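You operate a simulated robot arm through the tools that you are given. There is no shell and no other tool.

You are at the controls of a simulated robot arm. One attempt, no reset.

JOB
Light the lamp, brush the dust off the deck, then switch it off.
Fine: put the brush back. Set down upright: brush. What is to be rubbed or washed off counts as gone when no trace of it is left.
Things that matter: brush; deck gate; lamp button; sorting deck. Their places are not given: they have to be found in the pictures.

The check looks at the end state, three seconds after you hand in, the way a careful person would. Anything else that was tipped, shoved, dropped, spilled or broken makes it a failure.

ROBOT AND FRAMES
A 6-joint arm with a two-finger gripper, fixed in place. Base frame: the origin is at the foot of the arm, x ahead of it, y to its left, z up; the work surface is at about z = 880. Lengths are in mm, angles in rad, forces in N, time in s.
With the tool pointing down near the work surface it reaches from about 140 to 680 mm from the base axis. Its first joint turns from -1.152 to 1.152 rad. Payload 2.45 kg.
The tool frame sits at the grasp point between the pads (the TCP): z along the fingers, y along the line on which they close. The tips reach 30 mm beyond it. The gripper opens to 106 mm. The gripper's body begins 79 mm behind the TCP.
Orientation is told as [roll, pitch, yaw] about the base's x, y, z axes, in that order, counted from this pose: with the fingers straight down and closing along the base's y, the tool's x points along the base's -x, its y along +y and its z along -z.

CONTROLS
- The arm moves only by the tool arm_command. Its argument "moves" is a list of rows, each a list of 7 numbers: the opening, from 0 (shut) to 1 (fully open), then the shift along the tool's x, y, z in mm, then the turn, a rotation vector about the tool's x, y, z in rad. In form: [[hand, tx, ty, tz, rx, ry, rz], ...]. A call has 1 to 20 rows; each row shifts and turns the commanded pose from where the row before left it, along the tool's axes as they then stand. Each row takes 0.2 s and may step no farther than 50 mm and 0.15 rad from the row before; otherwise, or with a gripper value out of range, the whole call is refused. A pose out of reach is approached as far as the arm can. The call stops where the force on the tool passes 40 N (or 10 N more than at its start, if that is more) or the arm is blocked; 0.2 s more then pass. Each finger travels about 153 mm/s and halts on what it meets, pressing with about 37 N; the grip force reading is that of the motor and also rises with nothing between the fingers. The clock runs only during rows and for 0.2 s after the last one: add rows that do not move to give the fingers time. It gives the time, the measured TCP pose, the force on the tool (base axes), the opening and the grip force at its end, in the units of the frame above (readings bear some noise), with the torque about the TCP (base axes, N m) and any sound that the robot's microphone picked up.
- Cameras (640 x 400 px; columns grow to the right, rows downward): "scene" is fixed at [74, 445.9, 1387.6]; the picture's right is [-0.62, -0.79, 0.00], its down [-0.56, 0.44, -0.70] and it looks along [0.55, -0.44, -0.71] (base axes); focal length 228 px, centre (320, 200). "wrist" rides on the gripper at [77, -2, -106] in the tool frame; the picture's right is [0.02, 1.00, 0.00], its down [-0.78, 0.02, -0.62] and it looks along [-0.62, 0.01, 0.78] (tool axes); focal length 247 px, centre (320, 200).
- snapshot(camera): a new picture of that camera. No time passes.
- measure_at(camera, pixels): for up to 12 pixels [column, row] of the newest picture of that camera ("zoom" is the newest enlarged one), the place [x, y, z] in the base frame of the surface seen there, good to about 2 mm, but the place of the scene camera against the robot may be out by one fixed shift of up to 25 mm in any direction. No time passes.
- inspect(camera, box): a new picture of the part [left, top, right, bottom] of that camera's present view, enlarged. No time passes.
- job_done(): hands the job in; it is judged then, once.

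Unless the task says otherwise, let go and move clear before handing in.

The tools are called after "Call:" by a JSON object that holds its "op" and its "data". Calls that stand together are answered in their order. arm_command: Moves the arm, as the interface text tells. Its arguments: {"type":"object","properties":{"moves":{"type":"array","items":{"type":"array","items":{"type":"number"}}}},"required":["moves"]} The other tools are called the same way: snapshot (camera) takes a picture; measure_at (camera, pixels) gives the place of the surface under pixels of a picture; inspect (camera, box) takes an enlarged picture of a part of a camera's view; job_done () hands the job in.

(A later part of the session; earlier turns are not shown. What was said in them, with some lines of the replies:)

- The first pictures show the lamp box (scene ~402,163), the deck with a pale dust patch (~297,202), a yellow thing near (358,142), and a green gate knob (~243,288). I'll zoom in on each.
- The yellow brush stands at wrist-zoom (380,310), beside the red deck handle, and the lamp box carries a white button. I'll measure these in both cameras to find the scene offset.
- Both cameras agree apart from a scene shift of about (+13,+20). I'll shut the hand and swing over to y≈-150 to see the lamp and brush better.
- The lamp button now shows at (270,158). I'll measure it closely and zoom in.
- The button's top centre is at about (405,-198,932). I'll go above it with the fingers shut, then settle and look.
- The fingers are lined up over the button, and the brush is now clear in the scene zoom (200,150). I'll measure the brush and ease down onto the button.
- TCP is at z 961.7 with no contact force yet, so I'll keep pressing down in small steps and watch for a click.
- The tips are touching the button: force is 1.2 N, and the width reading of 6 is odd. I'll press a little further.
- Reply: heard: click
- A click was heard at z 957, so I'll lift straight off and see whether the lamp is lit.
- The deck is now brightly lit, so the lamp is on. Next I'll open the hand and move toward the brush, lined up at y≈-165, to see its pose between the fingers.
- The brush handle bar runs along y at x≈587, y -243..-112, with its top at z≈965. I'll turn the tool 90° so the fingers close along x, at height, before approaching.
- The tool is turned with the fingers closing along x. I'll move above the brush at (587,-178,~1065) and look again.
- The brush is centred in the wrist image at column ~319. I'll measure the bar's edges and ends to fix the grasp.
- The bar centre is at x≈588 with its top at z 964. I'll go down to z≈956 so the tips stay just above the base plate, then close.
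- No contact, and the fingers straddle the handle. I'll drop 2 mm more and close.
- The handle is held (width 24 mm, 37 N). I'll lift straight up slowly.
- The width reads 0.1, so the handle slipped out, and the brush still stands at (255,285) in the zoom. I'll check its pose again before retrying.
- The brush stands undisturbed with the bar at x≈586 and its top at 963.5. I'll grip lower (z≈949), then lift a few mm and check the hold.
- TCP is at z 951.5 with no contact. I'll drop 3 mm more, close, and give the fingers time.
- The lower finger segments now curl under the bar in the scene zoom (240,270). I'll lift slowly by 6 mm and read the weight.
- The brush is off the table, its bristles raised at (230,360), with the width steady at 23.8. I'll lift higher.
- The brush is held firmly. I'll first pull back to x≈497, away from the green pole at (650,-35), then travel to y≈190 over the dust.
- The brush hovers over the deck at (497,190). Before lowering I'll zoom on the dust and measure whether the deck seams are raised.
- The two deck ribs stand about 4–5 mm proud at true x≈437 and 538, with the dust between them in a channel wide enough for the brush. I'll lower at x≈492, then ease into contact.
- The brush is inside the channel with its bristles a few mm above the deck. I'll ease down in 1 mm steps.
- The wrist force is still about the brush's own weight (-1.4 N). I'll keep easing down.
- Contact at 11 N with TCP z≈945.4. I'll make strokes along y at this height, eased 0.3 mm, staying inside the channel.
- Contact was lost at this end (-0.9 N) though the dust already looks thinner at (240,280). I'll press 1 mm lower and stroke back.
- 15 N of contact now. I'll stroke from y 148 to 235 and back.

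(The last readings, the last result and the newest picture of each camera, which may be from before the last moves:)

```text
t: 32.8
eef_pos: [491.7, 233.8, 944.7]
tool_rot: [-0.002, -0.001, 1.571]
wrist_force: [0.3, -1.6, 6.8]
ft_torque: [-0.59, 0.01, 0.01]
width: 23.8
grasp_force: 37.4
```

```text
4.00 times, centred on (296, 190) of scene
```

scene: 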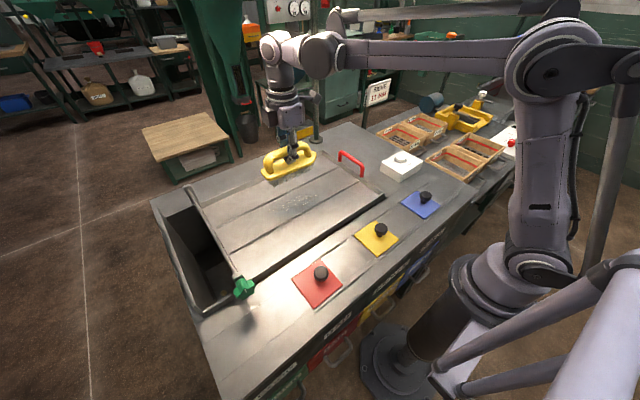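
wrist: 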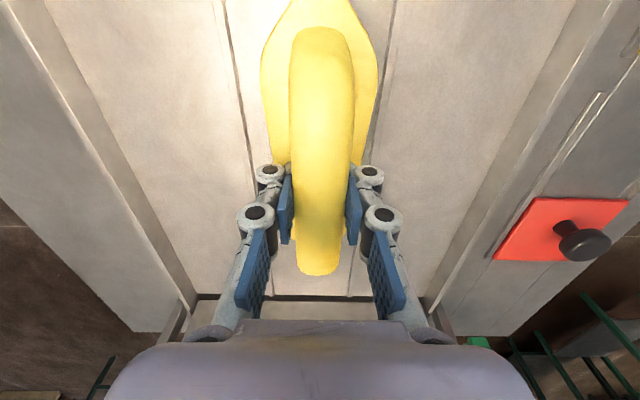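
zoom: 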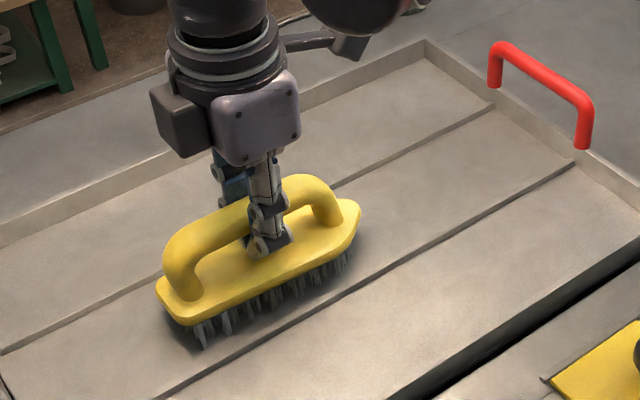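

Contact is 6.8 N at y 234, and the nearer end of the channel looks clean. Next are strokes along the x≈479 side and then the x≈507 side.

Call:
{"op": "arm_command", "data": {"moves": [[0, 0, 7, 0, 0, 0, 0], [0, 0, 7, 0, 0, 0, 0], [0, 15, 0, 0.2, 0, 0, 0], [0, 20, 0, 0.2, 0, 0, 0], [0, 20, 0, 0.2, 0, 0, 0], [0, 20, 0, 0, 0, 0, 0], [0, 15, 0, 0, 0, 0, 0], [0, 0, 0, 0, 0, 0, 0]]}}

Call:
{"op": "inspect", "data": {"camera": "scene", "box": [232, 140, 360, 240]}}

```text
t: 34.6
eef_pos: [477.5, 144.0, 945.0]
tool_rot: [-0.001, -0.001, 1.57]
wrist_force: [4.4, 6.7, 10.7]
ft_torque: [0.07, 0.06, 0.13]
width: 23.5
grasp_force: 37.5
```

```text
4.00 times, centred on (296, 190) of scene
```

zoom: 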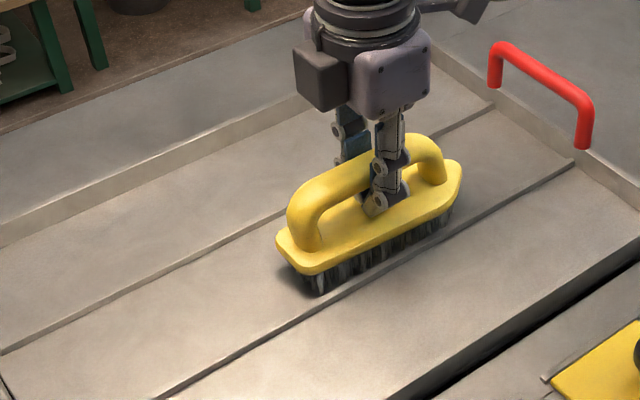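

The x≈478 pass kept contact at 10.7 N. Now I'll move across to x≈507 and stroke back to y≈235.

Call:
{"op": "arm_command", "data": {"moves": [[0, 0, -10, -0.1, 0, 0, 0], [0, 0, -10, 0, 0, 0, 0], [0, 0, -9, 0, 0, 0, 0], [0, -15, 0, 0, 0, 0, 0], [0, -20, 0, 0, 0, 0, 0], [0, -20, 0, 0, 0, 0, 0], [0, -20, 0, 0, 0, 0, 0], [0, -15, 0, 0, 0, 0, 0], [0, 0, 0, 0, 0, 0, 0]]}}

Call:
{"op": "inspect", "data": {"camera": "scene", "box": [232, 140, 360, 240]}}

```text
t: 36.6
eef_pos: [507.2, 235.5, 944.5]
tool_rot: [-0.003, -0.001, 1.57]
wrist_force: [1.0, 0.5, -0.7]
ft_torque: [-0.03, 0.03, 0.01]
width: 23.5
grasp_force: 36.9
```

```text
4.00 times, centred on (296, 190) of scene
```

zoom: 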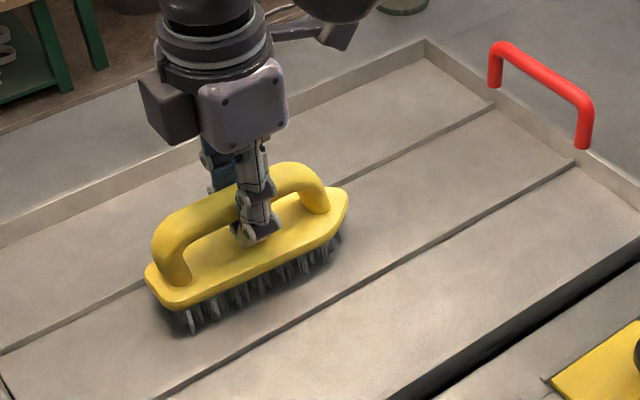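

Force is -0.7 N here, so contact was lost near the end. I'll press 1 mm lower and repeat this lane toward y 255 and back to 145.

Call:
{"op": "arm_command", "data": {"moves": [[0, 0, 0, 0.6, 0, 0, 0], [0, 0, 0, 0.6, 0, 0, 0], [0, -10, 0, 0, 0, 0, 0], [0, -10, 0, 0, 0, 0, 0], [0, 0, 0, 0, 0, 0, 0]]}}

```text
t: 37.8
eef_pos: [506.5, 253.6, 944.3]
tool_rot: [-0.002, 0.0, 1.569]
wrist_force: [-0.6, -5.7, 14.7]
ft_torque: [0.02, 0.04, 0.06]
width: 23.5
grasp_force: 37.1
```

Call:
{"op": "arm_command", "data": {"moves": [[0, 15, 0, 0, 0, 0, 0], [0, 20, 0, 0, 0, 0, 0], [0, 20, 0, 0.1, 0, 0, 0], [0, 20, 0, 0.1, 0, 0, 0], [0, 20, 0, 0, 0, 0, 0], [0, 15, 0, 0, 0, 0, 0], [0, 0, 0, 0, 0, 0, 0]]}}

Call:
{"op": "inspect", "data": {"camera": "scene", "box": [232, 140, 360, 240]}}

```text
t: 39.4
eef_pos: [507.8, 143.3, 943.4]
tool_rot: [-0.002, 0.0, 1.571]
wrist_force: [0.2, 1.3, 8.0]
ft_torque: [0.57, 0.01, -0.05]
width: 23.5
grasp_force: 36.6
```

```text
4.00 times, centred on (296, 190) of scene
```

zoom: 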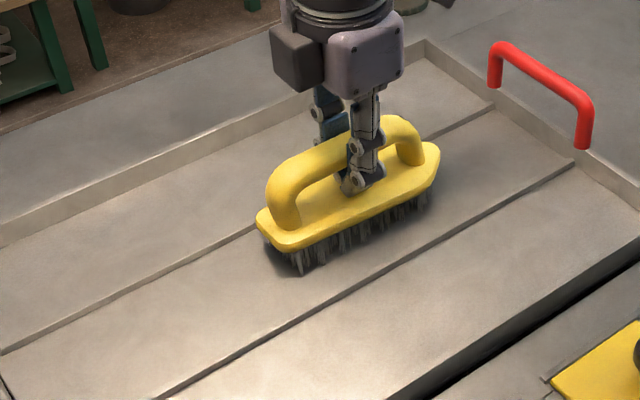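

The exposed channel looks clean. I'll do one more pass each at x≈492 and x≈479 and then lift to inspect.

Call:
{"op": "arm_command", "data": {"moves": [[0, 0, 7.5, 0, 0, 0, 0], [0, 0, 7.5, 0, 0, 0, 0], [0, -20, 0, 0.1, 0, 0, 0], [0, -20, 0, 0, 0, 0, 0], [0, -20, 0, 0, 0, 0, 0], [0, -20, 0, 0, 0, 0, 0], [0, -20, 0, 0, 0, 0, 0], [0, 0, 7, 0, 0, 0, 0], [0, 0, 6, 0, 0, 0, 0], [0, 20, 0, 0, 0, 0, 0], [0, 20, 0, 0, 0, 0, 0], [0, 20, 0, 0, 0, 0, 0], [0, 20, 0, 0, 0, 0, 0], [0, 20, 0, 0, 0, 0, 0], [0, 0, 0, 0, 0, 0, 0]]}}

Call:
{"op": "arm_command", "data": {"moves": [[0, 0, -10, -3, 0, 0, 0], [0, 0, 0, -10, 0, 0, 0], [0, 0, 0, -20, 0, 0, 0], [0, 0, 0, -30, 0, 0, 0], [0, 0, 0, -30, 0, 0, 0], [0, 0, 0, -20, 0, 0, 0], [0, 30, 0, 0, 0, 0, 0], [0, 30, 0, 0, 0, 0, 0], [0, 0, 0, 0, 0, 0, 0]]}}

Call:
{"op": "inspect", "data": {"camera": "scene", "box": [232, 140, 360, 240]}}

Call:
{"op": "snapshot", "data": {"camera": "wrist"}}

```text
t: 42.6
eef_pos: [478.9, 144.5, 943.1]
tool_rot: [-0.002, -0.001, 1.57]
wrist_force: [4.7, 3.1, 6.3]
ft_torque: [0.48, -0.04, 0.1]
width: 23.5
grasp_force: 37.3
```

```text
t: 44.6
eef_pos: [488.2, 83.6, 1055.4]
tool_rot: [-0.001, 0.0, 1.571]
wrist_force: [0.4, -0.5, -2.0]
ft_torque: [-0.03, 0.02, -0.02]
width: 23.5
grasp_force: 37.3
```

```text
4.00 times, centred on (296, 190) of scene
```

zoom: 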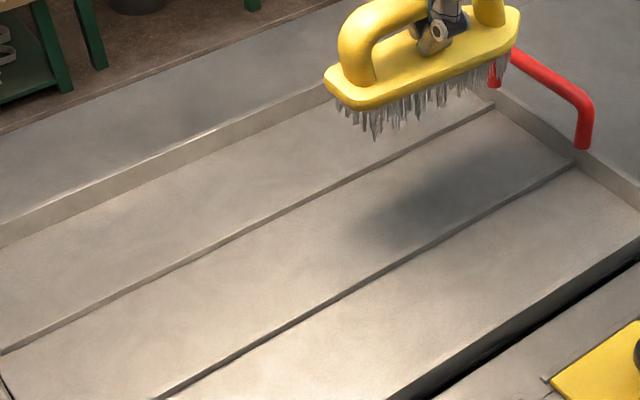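

```text
taken
```

wrist: 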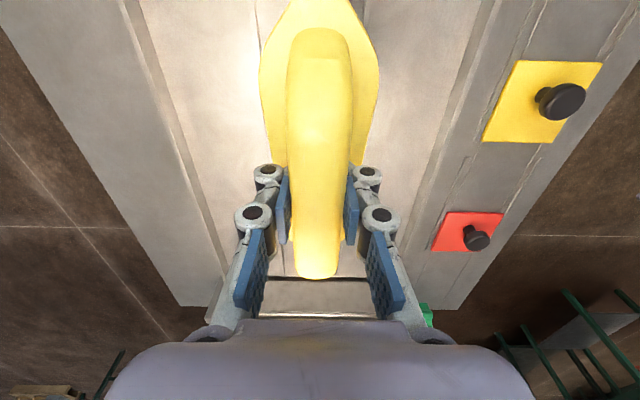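

The dust area (zoom ~180–345, 190–290) looks clean, and only the brush's shadow lies at (430,210). I'll enlarge it to be sure.

Call:
{"op": "inspect", "data": {"camera": "scene", "box": [264, 180, 328, 220]}}

Call:
{"op": "inspect", "data": {"camera": "scene", "box": [220, 190, 300, 240]}}

```text
10.00 times, centred on (296, 200) of scene
```

zoom: 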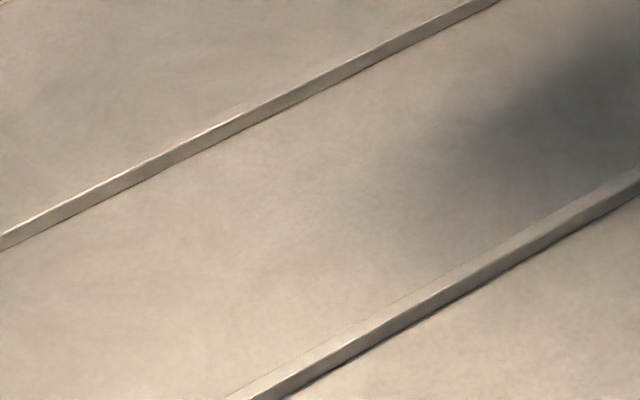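

```text
8.00 times, centred on (260, 215) of scene
```

zoom: 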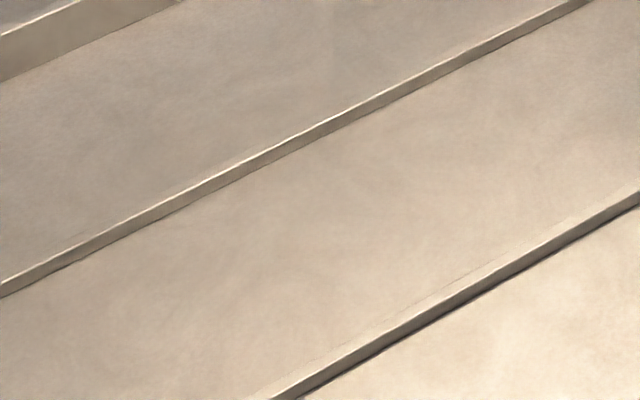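

The deck is clean with no trace left. I'll carry the brush back at height to y≈-181, then check the deck again once it is out of shadow.

Call:
{"op": "arm_command", "data": {"moves": [[0, 25, 0, 0, 0, 0, 0], [0, 40, 0, 0, 0, 0, 0], [0, 40, 0, 0, 0, 0, 0], [0, 40, 0, 0, 0, 0, 0], [0, 40, 0, 0, 0, 0, 0], [0, 40, 0, 0, 0, 0, 0], [0, 25, 0, 0, 0, 0, 0], [0, 14.5, 0, 0, 0, 0, 0], [0, 0, -25, 0, 0, 0, 0], [0, 0, -30, 0, 0, 0, 0], [0, 0, -25, 0, 0, 0, 0], [0, 0, -18, 0, 0, 0, 0], [0, 0, 0, 0, 0, 0, 0]]}}

Call:
{"op": "inspect", "data": {"camera": "scene", "box": [232, 140, 360, 240]}}

Call:
{"op": "snapshot", "data": {"camera": "wrist"}}

Call:
{"op": "snapshot", "data": {"camera": "scene"}}

```text
t: 47.4
eef_pos: [586.8, -180.8, 1056.1]
tool_rot: [-0.002, -0.001, 1.57]
wrist_force: [0.0, -0.8, -0.8]
ft_torque: [-0.01, -0.04, 0.01]
width: 23.8
grasp_force: 37.6
```

```text
4.00 times, centred on (296, 190) of scene
```

zoom: 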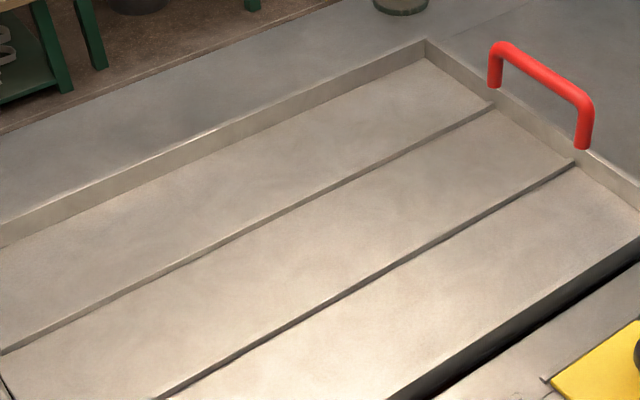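

```text
taken
```

wrist: 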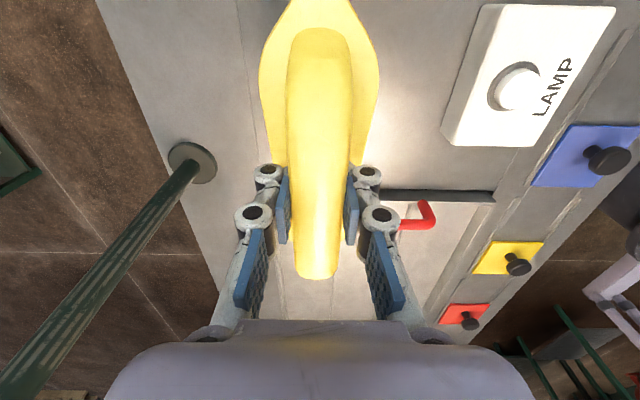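

```text
taken
```

scene: 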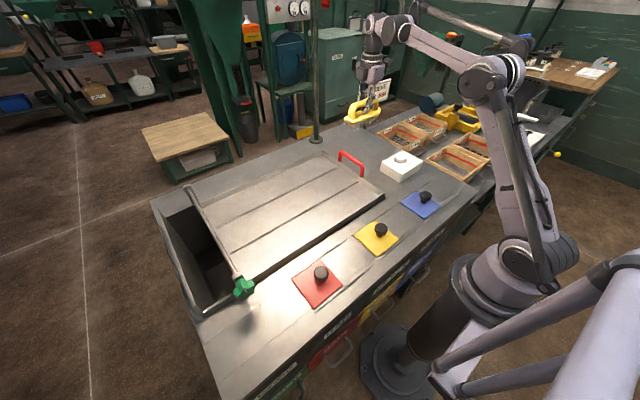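

The deck is clear and the brush is back above its spot. I'll measure how it sits in the grip before lowering it.

Call:
{"op": "measure_at", "data": {"camera": "wrist", "pixels": [[319, 60], [319, 100], [319, 150], [319, 200], [319, 240], [319, 30], [275, 60], [368, 60], [319, 268]]}}

Call:
{"op": "arm_command", "data": {"moves": [[0, 0, -1, 30, 0, 0, 0], [0, 0, 0, 30, 0, 0, 0], [0, 0, 0, 25, 0, 0, 0], [0, 0, 0, 12, 0, 0, 0], [0, 0, 0, 5, 0, 0, 0], [0, 0, 0, 0, 0, 0, 0]]}}

Call:
{"op": "inspect", "data": {"camera": "scene", "box": [330, 105, 410, 155]}}

```text
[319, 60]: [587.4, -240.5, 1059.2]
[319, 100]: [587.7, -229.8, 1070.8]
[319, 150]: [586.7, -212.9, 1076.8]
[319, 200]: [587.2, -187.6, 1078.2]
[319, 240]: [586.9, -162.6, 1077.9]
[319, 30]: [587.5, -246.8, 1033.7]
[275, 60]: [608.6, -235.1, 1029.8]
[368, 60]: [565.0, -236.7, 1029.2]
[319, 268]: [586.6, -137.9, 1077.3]
```

```text
t: 48.8
eef_pos: [588.0, -181.2, 954.6]
tool_rot: [-0.002, 0.0, 1.571]
wrist_force: [-0.8, -0.3, -1.2]
ft_torque: [0.01, 0.0, 0.0]
width: 23.6
grasp_force: 36.9
```

```text
8.00 times, centred on (370, 130) of scene
```

zoom: 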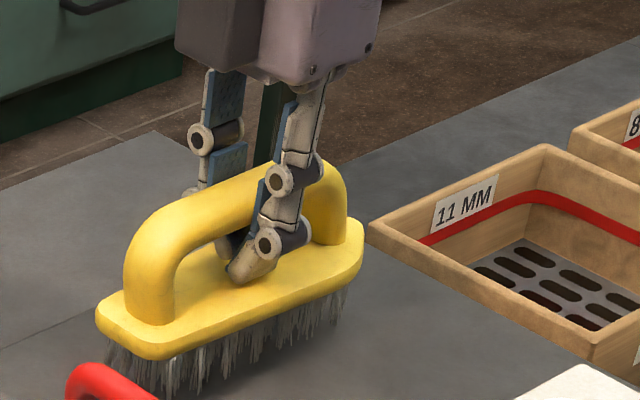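

The bar sits 22 mm above the TCP, so the bristles should touch at TCP z≈942. I'll lower further in small steps.

Call:
{"op": "arm_command", "data": {"moves": [[0, 0, 0, 5, 0, 0, 0], [0, 0, 0, 3, 0, 0, 0], [0, 0, 0, 1, 0, 0, 0], [0, 0, 0, 1, 0, 0, 0], [0, 0, 0, 0, 0, 0, 0]]}}

```text
t: 50.0
eef_pos: [588.0, -180.8, 944.0]
tool_rot: [-0.002, -0.002, 1.571]
wrist_force: [0.0, -0.9, -1.3]
ft_torque: [-0.01, -0.01, 0.0]
width: 23.5
grasp_force: 37.3
```

Call:
{"op": "arm_command", "data": {"moves": [[0, 0, 0, 0.7, 0, 0, 0], [0, 0, 0, 0.7, 0, 0, 0], [0, 0, 0, 0, 0, 0, 0]]}}

```text
t: 50.8
eef_pos: [588.7, -180.6, 944.0]
tool_rot: [0.0, -0.003, 1.571]
wrist_force: [1.6, -0.8, 8.2]
ft_torque: [0.13, 0.16, 0.02]
width: 23.4
grasp_force: 37.1
```

The brush rests on the table at 8 N. I'll ease up slightly, open only a little, and check before lifting.

Call:
{"op": "arm_command", "data": {"moves": [[0, 0, 0, -0.7, 0, 0, 0], [0.26, 0, 0, 0, 0, 0, 0], [0.28, 0, 0, -1, 0, 0, 0], [0.32, 0, 0, -2, 0, 0, 0], [0.32, 0, 0, 0, 0, 0, 0]]}}

Call:
{"op": "inspect", "data": {"camera": "scene", "box": [330, 105, 410, 155]}}

```text
t: 52.0
eef_pos: [588.4, -180.8, 947.1]
tool_rot: [-0.003, -0.001, 1.57]
wrist_force: [0.1, -0.3, 0.7]
ft_torque: [0.04, -0.01, -0.02]
width: 34.0
grasp_force: 0.1
```

```text
8.00 times, centred on (370, 130) of scene
```

zoom: 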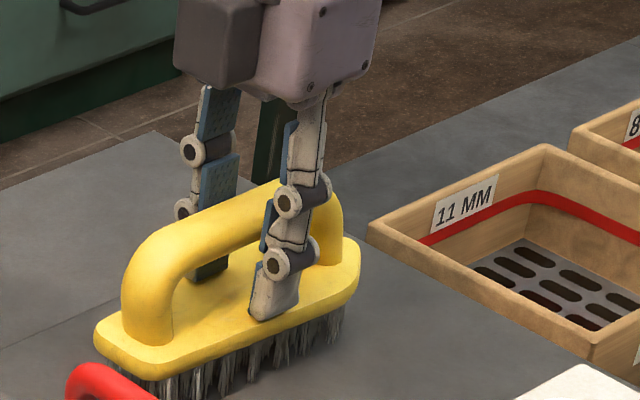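

The fingers are free (0.7 N, width 34) and the brush stands upright. I'll open wider and lift straight up.

Call:
{"op": "arm_command", "data": {"moves": [[0.5, 0, 0, -3, 0, 0, 0], [0.75, 0, 0, -3, 0, 0, 0], [0.75, 0, 0, -20, 0, 0, 0], [0.75, 0, 0, -40, 0, 0, 0], [0.75, 0, 0, -45, 0, 0, 0], [0.75, 0, 0, 0, 0, 0, 0]]}}

Call:
{"op": "inspect", "data": {"camera": "scene", "box": [330, 115, 394, 155]}}

Call:
{"op": "snapshot", "data": {"camera": "wrist"}}

```text
t: 53.4
eef_pos: [585.7, -181.1, 1057.2]
tool_rot: [-0.003, -0.001, 1.571]
wrist_force: [-0.2, 0.4, 0.1]
ft_torque: [-0.01, 0.03, 0.0]
width: 79.5
grasp_force: 0.0
```

```text
10.00 times, centred on (362, 135) of scene
```

zoom: 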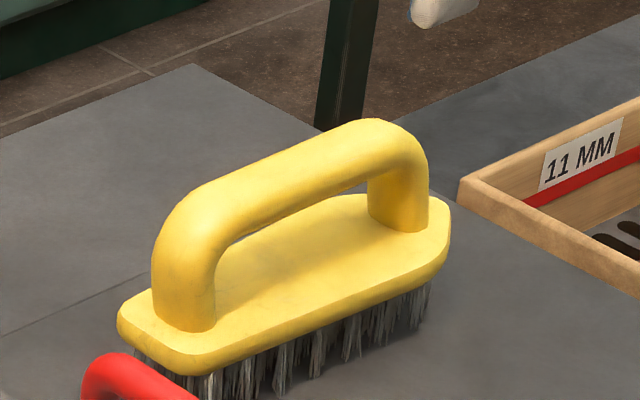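

```text
taken
```

wrist: 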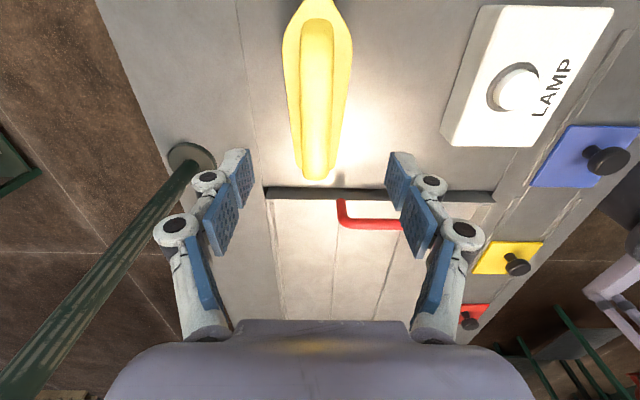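

The brush stands upright at its original spot. Now I'll close the hand and go over the lamp button at (405,-198).

Call:
{"op": "arm_command", "data": {"moves": [[0.5, 0, 20, 0, 0, 0, 0], [0, 3, 40, 0, 0, 0, 0], [0, 4, 40, 0, 0, 0, 0], [0, 5, 40, 5, 0, 0, 0], [0, 5, 40.5, 20, 0, 0, 0], [0, 0, 0, 25, 0, 0, 0], [0, 0, 0, 0, 0, 0, 0]]}}

Call:
{"op": "snapshot", "data": {"camera": "wrist"}}

Call:
{"op": "inspect", "data": {"camera": "scene", "box": [340, 105, 452, 175]}}

```text
t: 55.0
eef_pos: [407.5, -197.2, 1008.5]
tool_rot: [-0.002, -0.004, 1.571]
wrist_force: [-1.0, 0.2, 0.3]
ft_torque: [0.01, 0.03, 0.0]
width: 0.0
grasp_force: 28.3
```

```text
taken
```

wrist: 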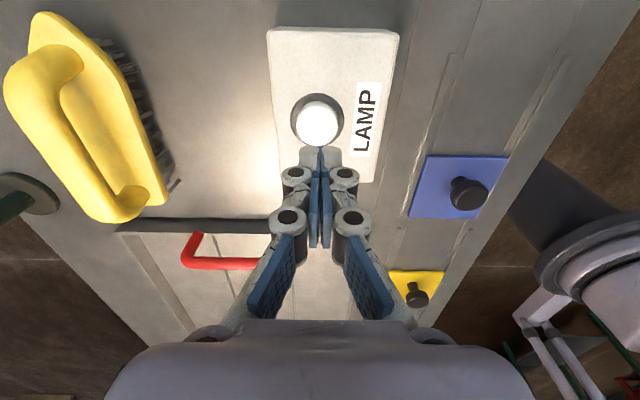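

```text
5.71 times, centred on (396, 140) of scene
```

zoom: 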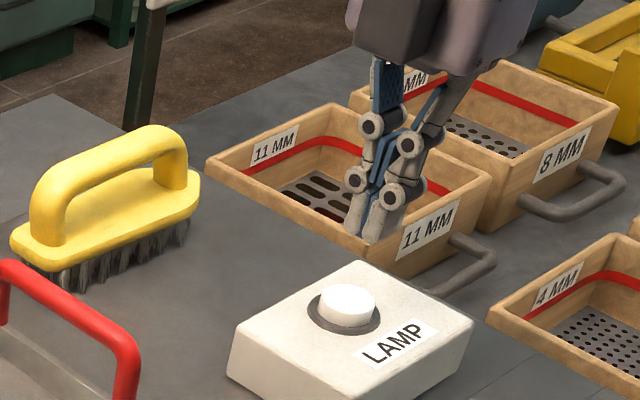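

The fingers are aligned over the button. I'll go down to just above it at z≈962.

Call:
{"op": "arm_command", "data": {"moves": [[0, 0, 2, 20, 0, 0, 0], [0, 0, 0, 18, 0, 0, 0], [0, 0, 0, 5, 0, 0, 0], [0, 0, 0, 3, 0, 0, 0], [0, 0, 0, 0, 0, 0, 0]]}}

```text
t: 56.2
eef_pos: [405.8, -198.0, 962.1]
tool_rot: [0.0, -0.002, 1.571]
wrist_force: [-0.9, -0.3, -0.3]
ft_torque: [-0.02, 0.02, -0.02]
width: 0.1
grasp_force: 29.1
```

Call:
{"op": "arm_command", "data": {"moves": [[0, 0, 0, 1, 0, 0, 0], [0, 0, 0, 1, 0, 0, 0], [0, 0, 0, 1, 0, 0, 0], [0, 0, 0, 1, 0, 0, 0]]}}

```text
t: 57.2
eef_pos: [405.0, -197.4, 956.6]
tool_rot: [-0.001, -0.001, 1.57]
wrist_force: [0.5, -0.9, 1.8]
ft_torque: [-0.02, -0.03, 0.03]
width: 6.1
grasp_force: 29.0
heard: click
```

A click was heard, so I'll lift straight up without pressing again and check that the lamp is off.

Call:
{"op": "arm_command", "data": {"moves": [[0, 0, 0, -5, 0, 0, 0], [0, 0, 0, -30, 0, 0, 0], [0, 0, 0, -45, 0, 0, 0], [0, 0, 0, -45, 0, 0, 0], [0, 0, 0, -20, 0, 0, 0], [0, 0, 0, 0, 0, 0, 0]]}}

Call:
{"op": "snapshot", "data": {"camera": "scene"}}

Call:
{"op": "snapshot", "data": {"camera": "wrist"}}

Call:
{"op": "inspect", "data": {"camera": "scene", "box": [140, 140, 400, 310]}}

Call:
{"op": "inspect", "data": {"camera": "scene", "box": [264, 180, 328, 220]}}

Call:
{"op": "inspect", "data": {"camera": "scene", "box": [320, 110, 440, 185]}}

```text
t: 58.6
eef_pos: [405.8, -197.3, 1102.0]
tool_rot: [-0.003, -0.002, 1.571]
wrist_force: [-0.1, -1.0, 0.9]
ft_torque: [-0.05, -0.01, -0.01]
width: 0.0
grasp_force: 28.3
```

```text
taken
```

scene: 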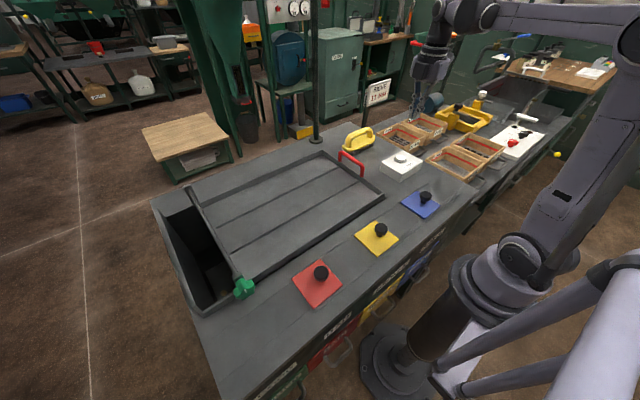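

```text
taken
```

wrist: 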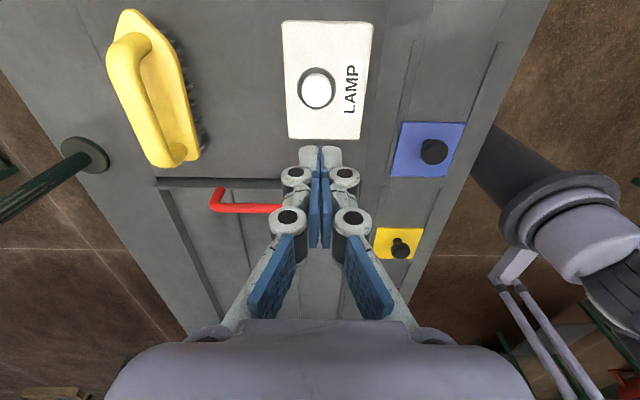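

```text
2.35 times, centred on (270, 225) of scene
```

zoom: 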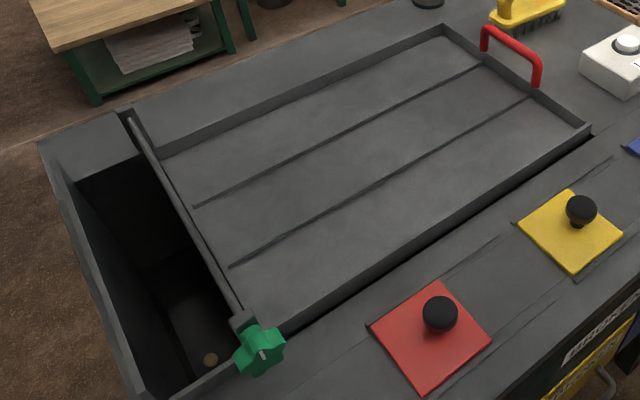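

```text
10.00 times, centred on (296, 200) of scene
```

zoom: 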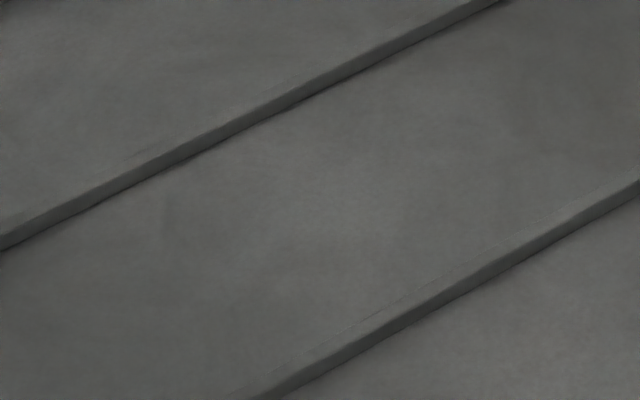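

```text
5.33 times, centred on (380, 148) of scene
```

zoom: 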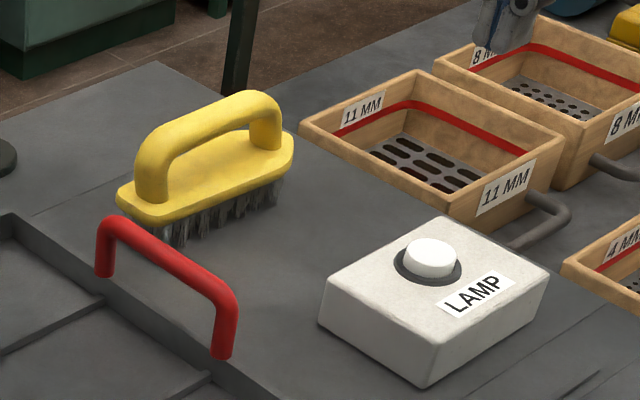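

The lamp is off, the brush stands upright and the gate knob hasn't moved. To be sure no trace of dust is left, I'll look at the deck closely with the wrist camera.

Call:
{"op": "arm_command", "data": {"moves": [[0, -40, -10, 0, 0, 0, 0], [0, -40, -10, 0, 0, 0, 0], [0, -40, -10, 0, 0, 0, 0], [0, -40, -10, 0, 0, 0, 0], [0, -40, -10, 0, 0, 0, 0], [0, -40, -10, 0, 0, 0, 0], [0, -40, -10, 0, 0, 0, 0], [0, -40, -10, 0, 0, 0, 0], [0, -30, -5, 0, 0, 0, 0], [0, 0, 0, 0, 0, 0, 0]]}}

Call:
{"op": "snapshot", "data": {"camera": "wrist"}}

Call:
{"op": "inspect", "data": {"camera": "wrist", "box": [200, 0, 440, 150]}}

Call:
{"op": "inspect", "data": {"camera": "scene", "box": [264, 180, 328, 220]}}

```text
t: 60.8
eef_pos: [490.0, 152.3, 1104.2]
tool_rot: [-0.003, -0.002, 1.57]
wrist_force: [-0.4, 0.1, -0.1]
ft_torque: [-0.01, -0.01, -0.01]
width: 0.1
grasp_force: 28.8
```

```text
taken
```

wrist: 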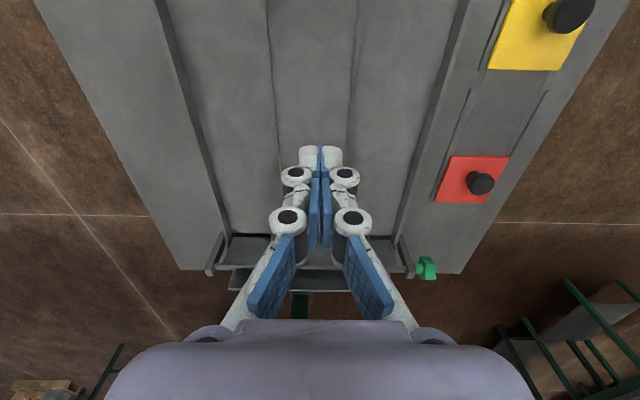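

```text
2.67 times, centred on (320, 75) of wrist
```

zoom: 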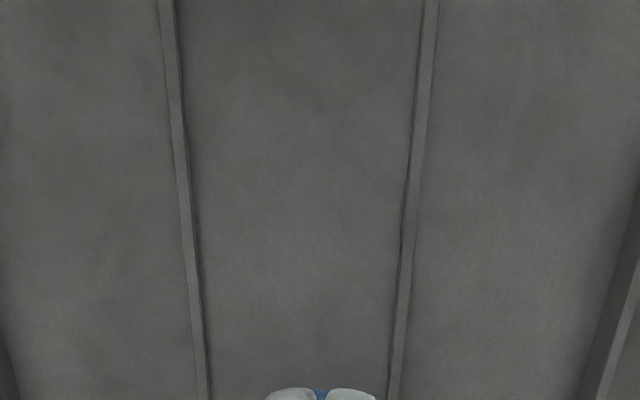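

```text
10.00 times, centred on (296, 200) of scene
```

zoom: 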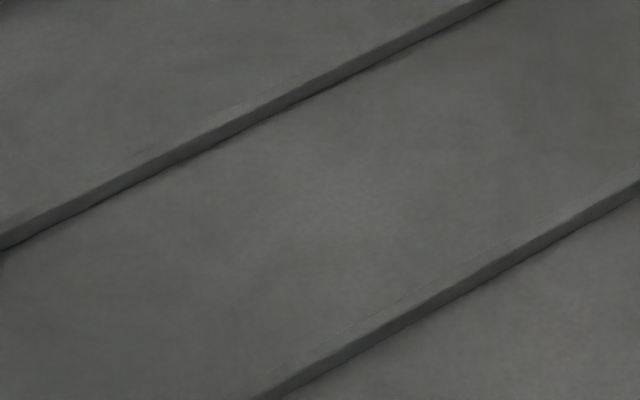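

Both close views show bare, even deck between the ribs, with no pale patch left. The lamp is dark, the brush is upright in its place and the arm is clear, so I'm handing in.

Call:
{"op": "job_done", "data": {}}

```text
The job is handed in.
```

I've handed the job in, and the last pictures show every step done:

- **Lamp:** I pressed the button once to light it, and the deck brightened. I pressed it once more after brushing, and the lamp is off.
- **Dust:** I brushed it off with several passes between the two deck ribs. Close views from both cameras, with the lamp on and off, show no trace left.
- **Brush:** It is back at its original spot within about 2 mm, standing upright. On my first try the handle slipped out of the gripper, but the brush stayed upright and moved only a millimetre or two.
- **Everything else:** I left the deck gate alone, and nothing else looks moved. The arm is clear above the deck with its hand empty.
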